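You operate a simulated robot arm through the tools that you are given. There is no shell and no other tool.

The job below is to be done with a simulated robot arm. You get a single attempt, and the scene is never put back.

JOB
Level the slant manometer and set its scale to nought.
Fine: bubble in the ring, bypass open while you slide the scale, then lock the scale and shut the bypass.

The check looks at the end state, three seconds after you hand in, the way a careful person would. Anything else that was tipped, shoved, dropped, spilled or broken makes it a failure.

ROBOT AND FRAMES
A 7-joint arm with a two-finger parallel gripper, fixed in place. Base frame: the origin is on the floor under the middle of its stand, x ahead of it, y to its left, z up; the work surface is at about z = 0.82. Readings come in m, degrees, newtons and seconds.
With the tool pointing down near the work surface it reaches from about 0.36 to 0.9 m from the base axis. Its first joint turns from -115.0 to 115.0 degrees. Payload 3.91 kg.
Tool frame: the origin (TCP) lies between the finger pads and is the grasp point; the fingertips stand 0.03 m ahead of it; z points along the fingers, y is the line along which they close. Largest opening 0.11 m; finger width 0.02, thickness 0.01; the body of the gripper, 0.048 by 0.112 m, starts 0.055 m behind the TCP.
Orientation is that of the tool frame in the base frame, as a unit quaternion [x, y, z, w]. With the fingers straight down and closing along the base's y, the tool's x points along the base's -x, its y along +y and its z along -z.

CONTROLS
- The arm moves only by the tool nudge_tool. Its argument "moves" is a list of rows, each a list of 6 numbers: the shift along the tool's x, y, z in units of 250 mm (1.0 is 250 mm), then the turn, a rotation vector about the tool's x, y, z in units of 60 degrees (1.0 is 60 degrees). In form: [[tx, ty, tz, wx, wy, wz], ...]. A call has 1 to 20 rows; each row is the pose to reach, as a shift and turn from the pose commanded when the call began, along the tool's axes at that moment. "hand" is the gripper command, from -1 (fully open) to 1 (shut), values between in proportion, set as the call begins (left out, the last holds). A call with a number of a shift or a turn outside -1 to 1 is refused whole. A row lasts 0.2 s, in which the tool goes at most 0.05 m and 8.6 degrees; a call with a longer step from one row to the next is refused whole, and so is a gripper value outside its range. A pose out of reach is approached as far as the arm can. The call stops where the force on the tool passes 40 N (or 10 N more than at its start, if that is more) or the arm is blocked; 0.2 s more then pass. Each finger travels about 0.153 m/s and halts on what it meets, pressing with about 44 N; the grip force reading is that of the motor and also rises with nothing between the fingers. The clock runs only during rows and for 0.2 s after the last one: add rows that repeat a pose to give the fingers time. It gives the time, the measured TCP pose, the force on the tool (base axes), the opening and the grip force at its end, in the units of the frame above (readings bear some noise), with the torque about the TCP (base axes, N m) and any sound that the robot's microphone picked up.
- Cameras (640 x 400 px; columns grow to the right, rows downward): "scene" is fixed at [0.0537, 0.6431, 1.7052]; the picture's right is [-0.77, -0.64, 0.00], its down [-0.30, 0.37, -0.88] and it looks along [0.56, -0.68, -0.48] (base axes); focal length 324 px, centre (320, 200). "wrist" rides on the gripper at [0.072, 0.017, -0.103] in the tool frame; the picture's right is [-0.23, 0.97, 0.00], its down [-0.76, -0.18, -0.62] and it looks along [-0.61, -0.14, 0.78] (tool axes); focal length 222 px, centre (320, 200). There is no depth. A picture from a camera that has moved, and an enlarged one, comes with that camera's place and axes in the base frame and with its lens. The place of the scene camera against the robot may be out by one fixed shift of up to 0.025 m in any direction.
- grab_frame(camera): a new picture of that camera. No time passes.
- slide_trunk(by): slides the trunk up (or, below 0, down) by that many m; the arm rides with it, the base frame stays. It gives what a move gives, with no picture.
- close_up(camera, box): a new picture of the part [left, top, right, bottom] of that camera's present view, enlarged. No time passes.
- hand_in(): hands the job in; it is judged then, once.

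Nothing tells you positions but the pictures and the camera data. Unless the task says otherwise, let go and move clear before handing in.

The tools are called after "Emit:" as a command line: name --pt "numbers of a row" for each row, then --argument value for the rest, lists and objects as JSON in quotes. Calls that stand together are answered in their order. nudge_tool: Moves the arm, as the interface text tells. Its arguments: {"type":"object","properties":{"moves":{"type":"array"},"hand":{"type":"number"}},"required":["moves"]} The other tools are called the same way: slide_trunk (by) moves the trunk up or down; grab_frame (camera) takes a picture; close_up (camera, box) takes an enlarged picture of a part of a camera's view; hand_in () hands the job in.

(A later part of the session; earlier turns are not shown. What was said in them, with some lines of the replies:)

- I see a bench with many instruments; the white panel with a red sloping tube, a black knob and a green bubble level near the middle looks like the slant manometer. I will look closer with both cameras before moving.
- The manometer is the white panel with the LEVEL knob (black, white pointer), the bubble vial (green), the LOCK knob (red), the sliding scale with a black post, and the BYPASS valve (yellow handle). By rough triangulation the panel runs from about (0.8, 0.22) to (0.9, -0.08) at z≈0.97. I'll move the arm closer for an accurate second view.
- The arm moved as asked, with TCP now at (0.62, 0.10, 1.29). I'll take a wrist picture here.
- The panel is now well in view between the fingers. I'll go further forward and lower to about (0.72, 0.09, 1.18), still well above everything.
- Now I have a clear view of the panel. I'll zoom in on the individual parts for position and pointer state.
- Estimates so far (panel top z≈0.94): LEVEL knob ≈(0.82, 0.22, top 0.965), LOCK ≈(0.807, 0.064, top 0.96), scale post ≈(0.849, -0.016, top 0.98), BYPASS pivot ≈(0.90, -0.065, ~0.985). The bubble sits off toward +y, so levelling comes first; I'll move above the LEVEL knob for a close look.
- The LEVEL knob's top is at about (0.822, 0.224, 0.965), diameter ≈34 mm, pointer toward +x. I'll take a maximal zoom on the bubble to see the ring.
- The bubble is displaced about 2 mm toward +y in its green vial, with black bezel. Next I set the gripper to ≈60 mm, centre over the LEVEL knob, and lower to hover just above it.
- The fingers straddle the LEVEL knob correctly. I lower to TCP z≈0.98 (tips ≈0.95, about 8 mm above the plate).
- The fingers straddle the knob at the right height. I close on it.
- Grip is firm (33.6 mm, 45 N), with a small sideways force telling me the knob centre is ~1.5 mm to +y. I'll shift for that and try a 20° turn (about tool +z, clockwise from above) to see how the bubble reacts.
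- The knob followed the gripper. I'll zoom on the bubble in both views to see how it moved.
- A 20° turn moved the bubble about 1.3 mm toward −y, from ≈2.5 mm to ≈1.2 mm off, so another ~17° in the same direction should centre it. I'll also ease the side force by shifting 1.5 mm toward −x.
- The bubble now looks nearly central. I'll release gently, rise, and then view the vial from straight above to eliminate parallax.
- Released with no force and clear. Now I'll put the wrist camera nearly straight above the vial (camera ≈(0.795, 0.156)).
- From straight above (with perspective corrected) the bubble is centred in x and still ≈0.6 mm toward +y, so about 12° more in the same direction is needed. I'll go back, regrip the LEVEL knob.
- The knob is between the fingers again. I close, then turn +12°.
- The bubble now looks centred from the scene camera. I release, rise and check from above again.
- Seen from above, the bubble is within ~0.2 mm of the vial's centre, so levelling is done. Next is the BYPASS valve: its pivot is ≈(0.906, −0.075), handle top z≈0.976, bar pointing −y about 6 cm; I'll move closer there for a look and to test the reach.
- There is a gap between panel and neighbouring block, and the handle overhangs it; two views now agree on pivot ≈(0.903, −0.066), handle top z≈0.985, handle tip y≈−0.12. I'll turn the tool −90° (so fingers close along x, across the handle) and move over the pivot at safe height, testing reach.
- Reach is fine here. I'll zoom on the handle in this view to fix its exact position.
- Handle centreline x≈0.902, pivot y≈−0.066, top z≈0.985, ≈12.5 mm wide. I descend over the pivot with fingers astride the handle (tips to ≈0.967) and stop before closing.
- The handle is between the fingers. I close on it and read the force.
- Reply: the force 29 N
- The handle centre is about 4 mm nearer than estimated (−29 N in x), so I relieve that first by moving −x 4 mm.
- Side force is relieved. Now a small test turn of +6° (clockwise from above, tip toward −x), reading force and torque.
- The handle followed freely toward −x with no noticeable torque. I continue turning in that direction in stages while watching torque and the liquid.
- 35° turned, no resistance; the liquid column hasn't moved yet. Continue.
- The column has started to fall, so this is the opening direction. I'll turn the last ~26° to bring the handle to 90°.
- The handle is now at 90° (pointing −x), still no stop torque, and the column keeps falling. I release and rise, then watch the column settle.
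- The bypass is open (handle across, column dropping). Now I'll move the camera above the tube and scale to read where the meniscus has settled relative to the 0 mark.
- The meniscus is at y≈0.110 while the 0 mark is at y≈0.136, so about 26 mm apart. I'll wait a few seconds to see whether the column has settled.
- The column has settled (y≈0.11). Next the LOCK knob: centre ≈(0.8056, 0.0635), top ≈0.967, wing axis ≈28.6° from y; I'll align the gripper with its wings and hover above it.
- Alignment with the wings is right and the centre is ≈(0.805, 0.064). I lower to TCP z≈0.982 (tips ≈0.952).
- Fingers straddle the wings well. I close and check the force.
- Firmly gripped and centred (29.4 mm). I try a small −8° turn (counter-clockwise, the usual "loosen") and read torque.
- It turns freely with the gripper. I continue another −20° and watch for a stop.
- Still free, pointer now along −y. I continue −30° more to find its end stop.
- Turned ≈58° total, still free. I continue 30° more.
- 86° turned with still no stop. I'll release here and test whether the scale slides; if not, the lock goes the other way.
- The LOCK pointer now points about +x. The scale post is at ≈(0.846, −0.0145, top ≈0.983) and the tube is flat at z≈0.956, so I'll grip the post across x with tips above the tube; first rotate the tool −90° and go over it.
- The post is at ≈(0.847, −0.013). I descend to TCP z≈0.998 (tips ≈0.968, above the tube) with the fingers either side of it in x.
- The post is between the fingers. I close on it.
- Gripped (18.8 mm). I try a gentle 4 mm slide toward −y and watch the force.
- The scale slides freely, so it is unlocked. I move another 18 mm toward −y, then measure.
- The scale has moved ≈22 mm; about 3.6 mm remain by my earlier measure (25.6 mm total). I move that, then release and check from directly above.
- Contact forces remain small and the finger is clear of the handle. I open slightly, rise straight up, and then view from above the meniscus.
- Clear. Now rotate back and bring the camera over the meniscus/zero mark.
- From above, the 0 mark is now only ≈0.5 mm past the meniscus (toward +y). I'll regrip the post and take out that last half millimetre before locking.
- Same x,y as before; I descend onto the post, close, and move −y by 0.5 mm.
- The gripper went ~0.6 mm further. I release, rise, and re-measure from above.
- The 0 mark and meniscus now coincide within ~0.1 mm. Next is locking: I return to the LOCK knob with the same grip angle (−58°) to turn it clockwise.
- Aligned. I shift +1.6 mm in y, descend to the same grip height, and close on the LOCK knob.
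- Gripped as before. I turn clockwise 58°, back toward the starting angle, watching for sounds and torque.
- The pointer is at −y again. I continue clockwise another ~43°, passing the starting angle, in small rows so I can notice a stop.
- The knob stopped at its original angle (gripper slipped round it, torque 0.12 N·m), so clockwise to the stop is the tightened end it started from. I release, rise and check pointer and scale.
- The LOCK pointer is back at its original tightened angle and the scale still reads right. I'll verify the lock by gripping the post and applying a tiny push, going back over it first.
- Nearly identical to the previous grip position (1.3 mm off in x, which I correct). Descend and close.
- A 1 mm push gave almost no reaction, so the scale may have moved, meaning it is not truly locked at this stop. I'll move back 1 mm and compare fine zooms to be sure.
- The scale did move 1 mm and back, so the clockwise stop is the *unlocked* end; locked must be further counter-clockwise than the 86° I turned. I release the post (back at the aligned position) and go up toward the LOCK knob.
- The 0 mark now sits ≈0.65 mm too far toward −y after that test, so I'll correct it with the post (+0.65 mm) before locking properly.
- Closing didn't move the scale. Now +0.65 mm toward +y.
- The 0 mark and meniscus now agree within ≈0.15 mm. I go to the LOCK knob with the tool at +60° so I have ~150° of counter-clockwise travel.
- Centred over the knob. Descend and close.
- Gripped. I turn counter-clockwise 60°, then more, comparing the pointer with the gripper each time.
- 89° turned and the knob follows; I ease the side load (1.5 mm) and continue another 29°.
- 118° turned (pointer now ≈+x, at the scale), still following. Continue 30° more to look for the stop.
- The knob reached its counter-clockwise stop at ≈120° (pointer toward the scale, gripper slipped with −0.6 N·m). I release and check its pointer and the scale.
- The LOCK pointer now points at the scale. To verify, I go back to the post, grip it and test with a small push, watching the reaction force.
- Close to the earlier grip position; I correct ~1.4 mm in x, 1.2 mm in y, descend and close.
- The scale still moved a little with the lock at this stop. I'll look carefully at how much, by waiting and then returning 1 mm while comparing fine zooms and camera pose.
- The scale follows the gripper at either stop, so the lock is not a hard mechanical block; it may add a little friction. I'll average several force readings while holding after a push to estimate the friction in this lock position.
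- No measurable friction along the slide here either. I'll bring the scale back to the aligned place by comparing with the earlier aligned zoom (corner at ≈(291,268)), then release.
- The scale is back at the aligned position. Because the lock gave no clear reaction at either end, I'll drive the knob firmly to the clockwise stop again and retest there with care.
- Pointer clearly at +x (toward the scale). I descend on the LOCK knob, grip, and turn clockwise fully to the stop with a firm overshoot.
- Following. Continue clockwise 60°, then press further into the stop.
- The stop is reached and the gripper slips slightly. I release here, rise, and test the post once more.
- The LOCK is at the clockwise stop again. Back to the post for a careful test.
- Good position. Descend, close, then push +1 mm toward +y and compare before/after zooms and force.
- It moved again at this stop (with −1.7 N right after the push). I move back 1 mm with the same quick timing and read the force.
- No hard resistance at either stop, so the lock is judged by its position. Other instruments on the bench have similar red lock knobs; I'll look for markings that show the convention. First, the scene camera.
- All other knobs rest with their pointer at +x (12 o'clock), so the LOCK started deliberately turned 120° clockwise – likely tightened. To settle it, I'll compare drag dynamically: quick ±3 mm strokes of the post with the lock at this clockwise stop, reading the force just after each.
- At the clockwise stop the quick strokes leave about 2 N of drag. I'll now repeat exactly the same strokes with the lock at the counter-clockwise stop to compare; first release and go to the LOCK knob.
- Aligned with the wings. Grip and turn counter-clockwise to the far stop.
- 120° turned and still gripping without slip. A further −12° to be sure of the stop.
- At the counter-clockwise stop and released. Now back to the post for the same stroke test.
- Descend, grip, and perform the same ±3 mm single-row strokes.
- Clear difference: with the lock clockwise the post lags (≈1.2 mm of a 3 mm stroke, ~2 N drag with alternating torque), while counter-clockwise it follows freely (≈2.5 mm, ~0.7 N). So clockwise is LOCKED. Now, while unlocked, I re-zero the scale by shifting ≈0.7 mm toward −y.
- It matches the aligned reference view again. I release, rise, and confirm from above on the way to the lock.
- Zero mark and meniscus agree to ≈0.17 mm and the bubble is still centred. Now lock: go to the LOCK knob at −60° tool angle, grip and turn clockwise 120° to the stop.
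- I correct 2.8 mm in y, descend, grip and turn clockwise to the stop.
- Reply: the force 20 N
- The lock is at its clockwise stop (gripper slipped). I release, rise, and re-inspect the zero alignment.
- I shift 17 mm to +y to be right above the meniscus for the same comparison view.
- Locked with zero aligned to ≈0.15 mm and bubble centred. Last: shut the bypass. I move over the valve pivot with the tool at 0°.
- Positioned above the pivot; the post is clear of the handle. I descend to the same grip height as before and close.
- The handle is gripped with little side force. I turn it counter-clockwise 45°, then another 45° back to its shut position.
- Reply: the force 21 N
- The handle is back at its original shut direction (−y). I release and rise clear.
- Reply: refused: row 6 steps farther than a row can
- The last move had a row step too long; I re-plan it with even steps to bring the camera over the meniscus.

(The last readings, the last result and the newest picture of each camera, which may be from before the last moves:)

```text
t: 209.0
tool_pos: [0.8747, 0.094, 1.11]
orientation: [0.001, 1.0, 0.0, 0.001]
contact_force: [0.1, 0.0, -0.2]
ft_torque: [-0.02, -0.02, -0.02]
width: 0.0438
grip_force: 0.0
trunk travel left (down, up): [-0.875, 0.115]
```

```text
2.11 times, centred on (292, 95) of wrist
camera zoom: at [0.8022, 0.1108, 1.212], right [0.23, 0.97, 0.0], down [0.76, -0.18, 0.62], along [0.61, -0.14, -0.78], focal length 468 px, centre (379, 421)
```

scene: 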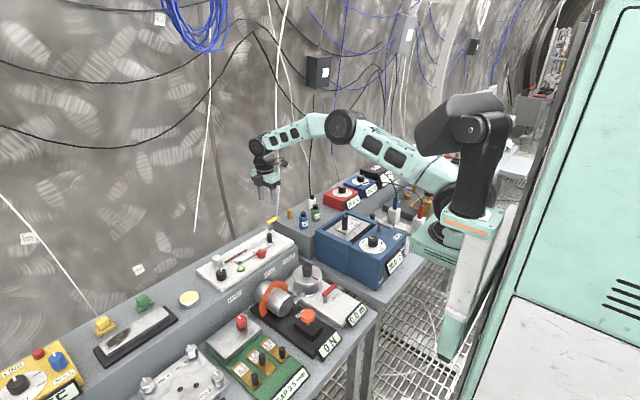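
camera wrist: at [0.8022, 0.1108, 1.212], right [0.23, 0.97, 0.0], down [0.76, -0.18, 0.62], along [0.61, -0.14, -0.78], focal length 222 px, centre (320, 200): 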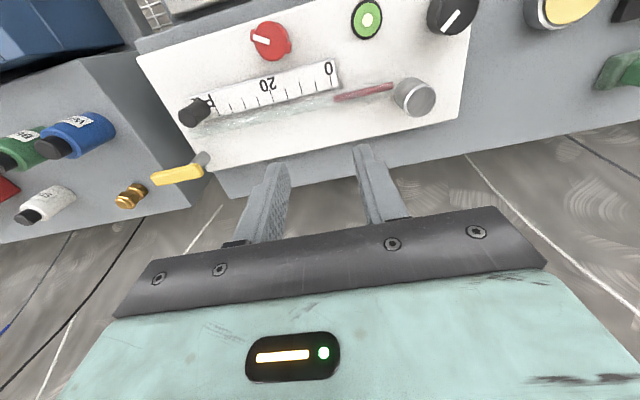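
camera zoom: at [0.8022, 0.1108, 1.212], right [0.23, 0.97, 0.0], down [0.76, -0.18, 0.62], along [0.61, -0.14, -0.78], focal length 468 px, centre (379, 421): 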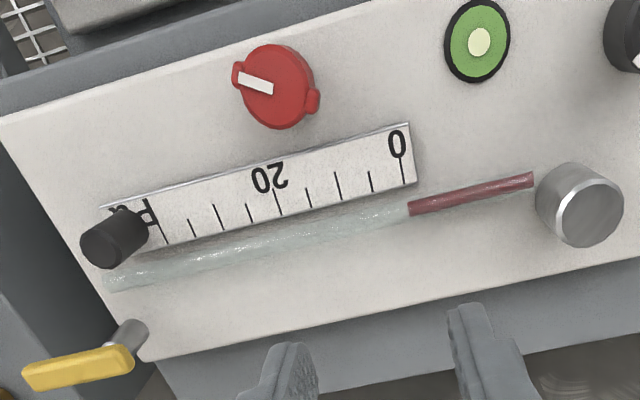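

Bypass shut, scale locked, zero aligned within ≈0.15 mm, bubble centred. I retract the arm up and back, clear of everything, then make a final inspection.

Emit:
nudge_tool --pt "0 0 -0.15 0 0 0" --pt "0.05 0 -0.3 0 0 0" --pt "0.17 0 -0.42 0 0 0" --pt "0.3 0 -0.54 0 0 0" --pt "0.43 0 -0.66 0 0 0" --pt "0.56 0 -0.78 0 0 0" --pt "0.7 0 -0.88 0 0 0" --pt "0.85 0 -0.92 0 0 0" --pt "1.0 0 -0.92 0 0 0" --pt "1.0 0 -0.92 0 0 0" --hand -1

Emit:
grab_frame --camera "scene"

Emit:
close_up --camera "scene" --box '[180, 210, 320, 300]'

Emit:
grab_frame --camera "wrist"

Emit:
close_up --camera "scene" --box '[228, 255, 258, 277]'

```text
t: 211.2
tool_pos: [0.6243, 0.0924, 1.3401]
orientation: [0.0, 1.0, -0.001, 0.0]
contact_force: [0.1, 0.5, 0.0]
ft_torque: [0.0, -0.03, 0.01]
width: 0.1098
grip_force: 0.1
trunk travel left (down, up): [-0.875, 0.115]
```

```text
taken
```

scene: 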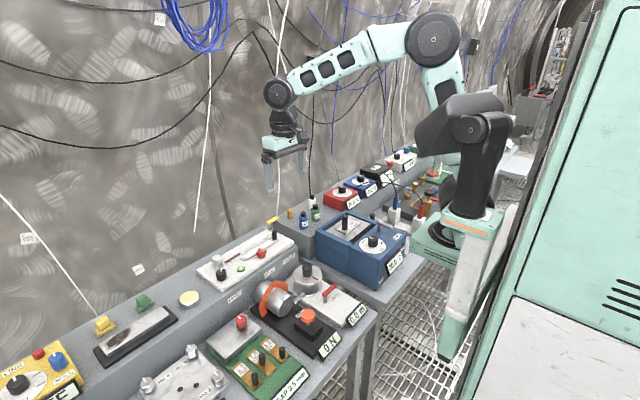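

```text
4.44 times, centred on (250, 255) of scene
camera zoom: at [0.0537, 0.6431, 1.7052], right [-0.77, -0.64, 0.0], down [-0.3, 0.37, -0.88], along [0.56, -0.68, -0.48], focal length 1438 px, centre (631, -44)
```

zoom: 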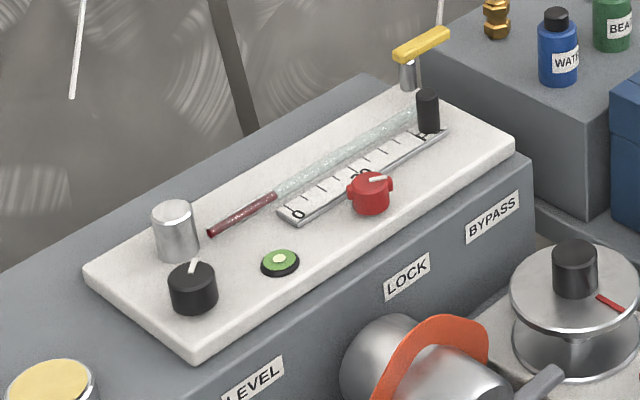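

```text
taken
camera wrist: at [0.552, 0.1096, 1.4424], right [0.23, 0.97, 0.0], down [0.76, -0.18, 0.62], along [0.61, -0.14, -0.78], focal length 222 px, centre (320, 200)
```

wrist: 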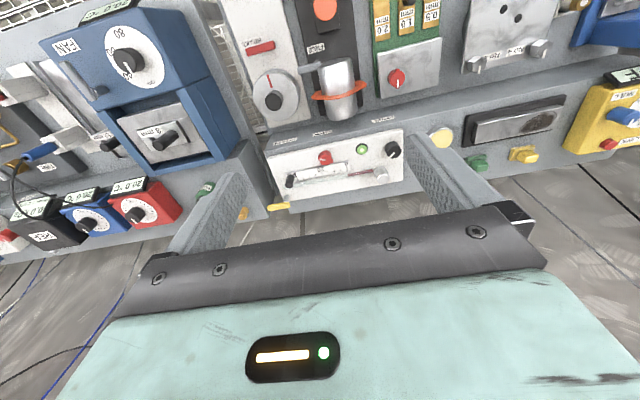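

```text
16.00 times, centred on (243, 266) of scene
camera zoom: at [0.0537, 0.6431, 1.7052], right [-0.77, -0.64, 0.0], down [-0.3, 0.37, -0.88], along [0.56, -0.68, -0.48], focal length 5176 px, centre (1552, -856)
```

zoom: 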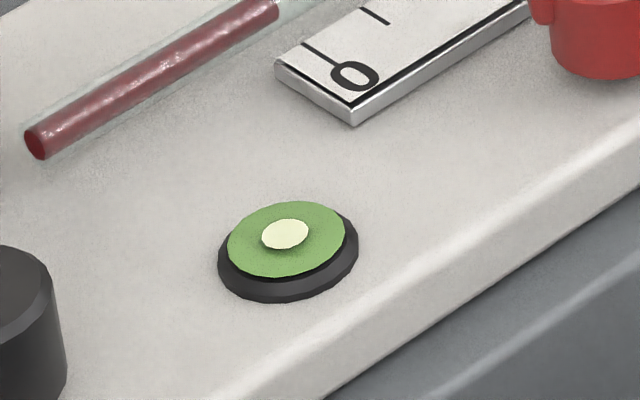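

Everything looks as intended: the bubble is centred, the 0 mark meets the meniscus, and LOCK is at its clockwise (tight) stop. The BYPASS handle is back at its shut position, the other items look undisturbed, and the arm is clear, so I hand in.

Emit:
hand_in

```text
The job is handed in.
```

The manometer is levelled, zeroed, locked and shut off, and I've handed the job in. I don't have the check's verdict.

- **Level:** the bubble is centred in its vial, within about 0.2 mm.
- **Zero:** I opened the bypass, let the column settle, and slid the scale. After locking it and shutting the bypass, the 0 mark was about 0.15 mm from the meniscus.
- **Lock:** the LOCK knob is at its clockwise stop. There were no markings to show which end is locked. I judged by drag on the scale: about 2 N at the clockwise stop against 0.7 N at the other. It is not a hard stop, because the scale still moves if you push it. I'm fairly sure of this, but it's the least certain part.
- **Bypass:** shut, with the handle back where it started.

While working out the lock, I pushed the scale back and forth by up to 3 mm, including with the lock tight. I re-zeroed it before the final lock. In the last pictures nothing else on the bench looked moved.
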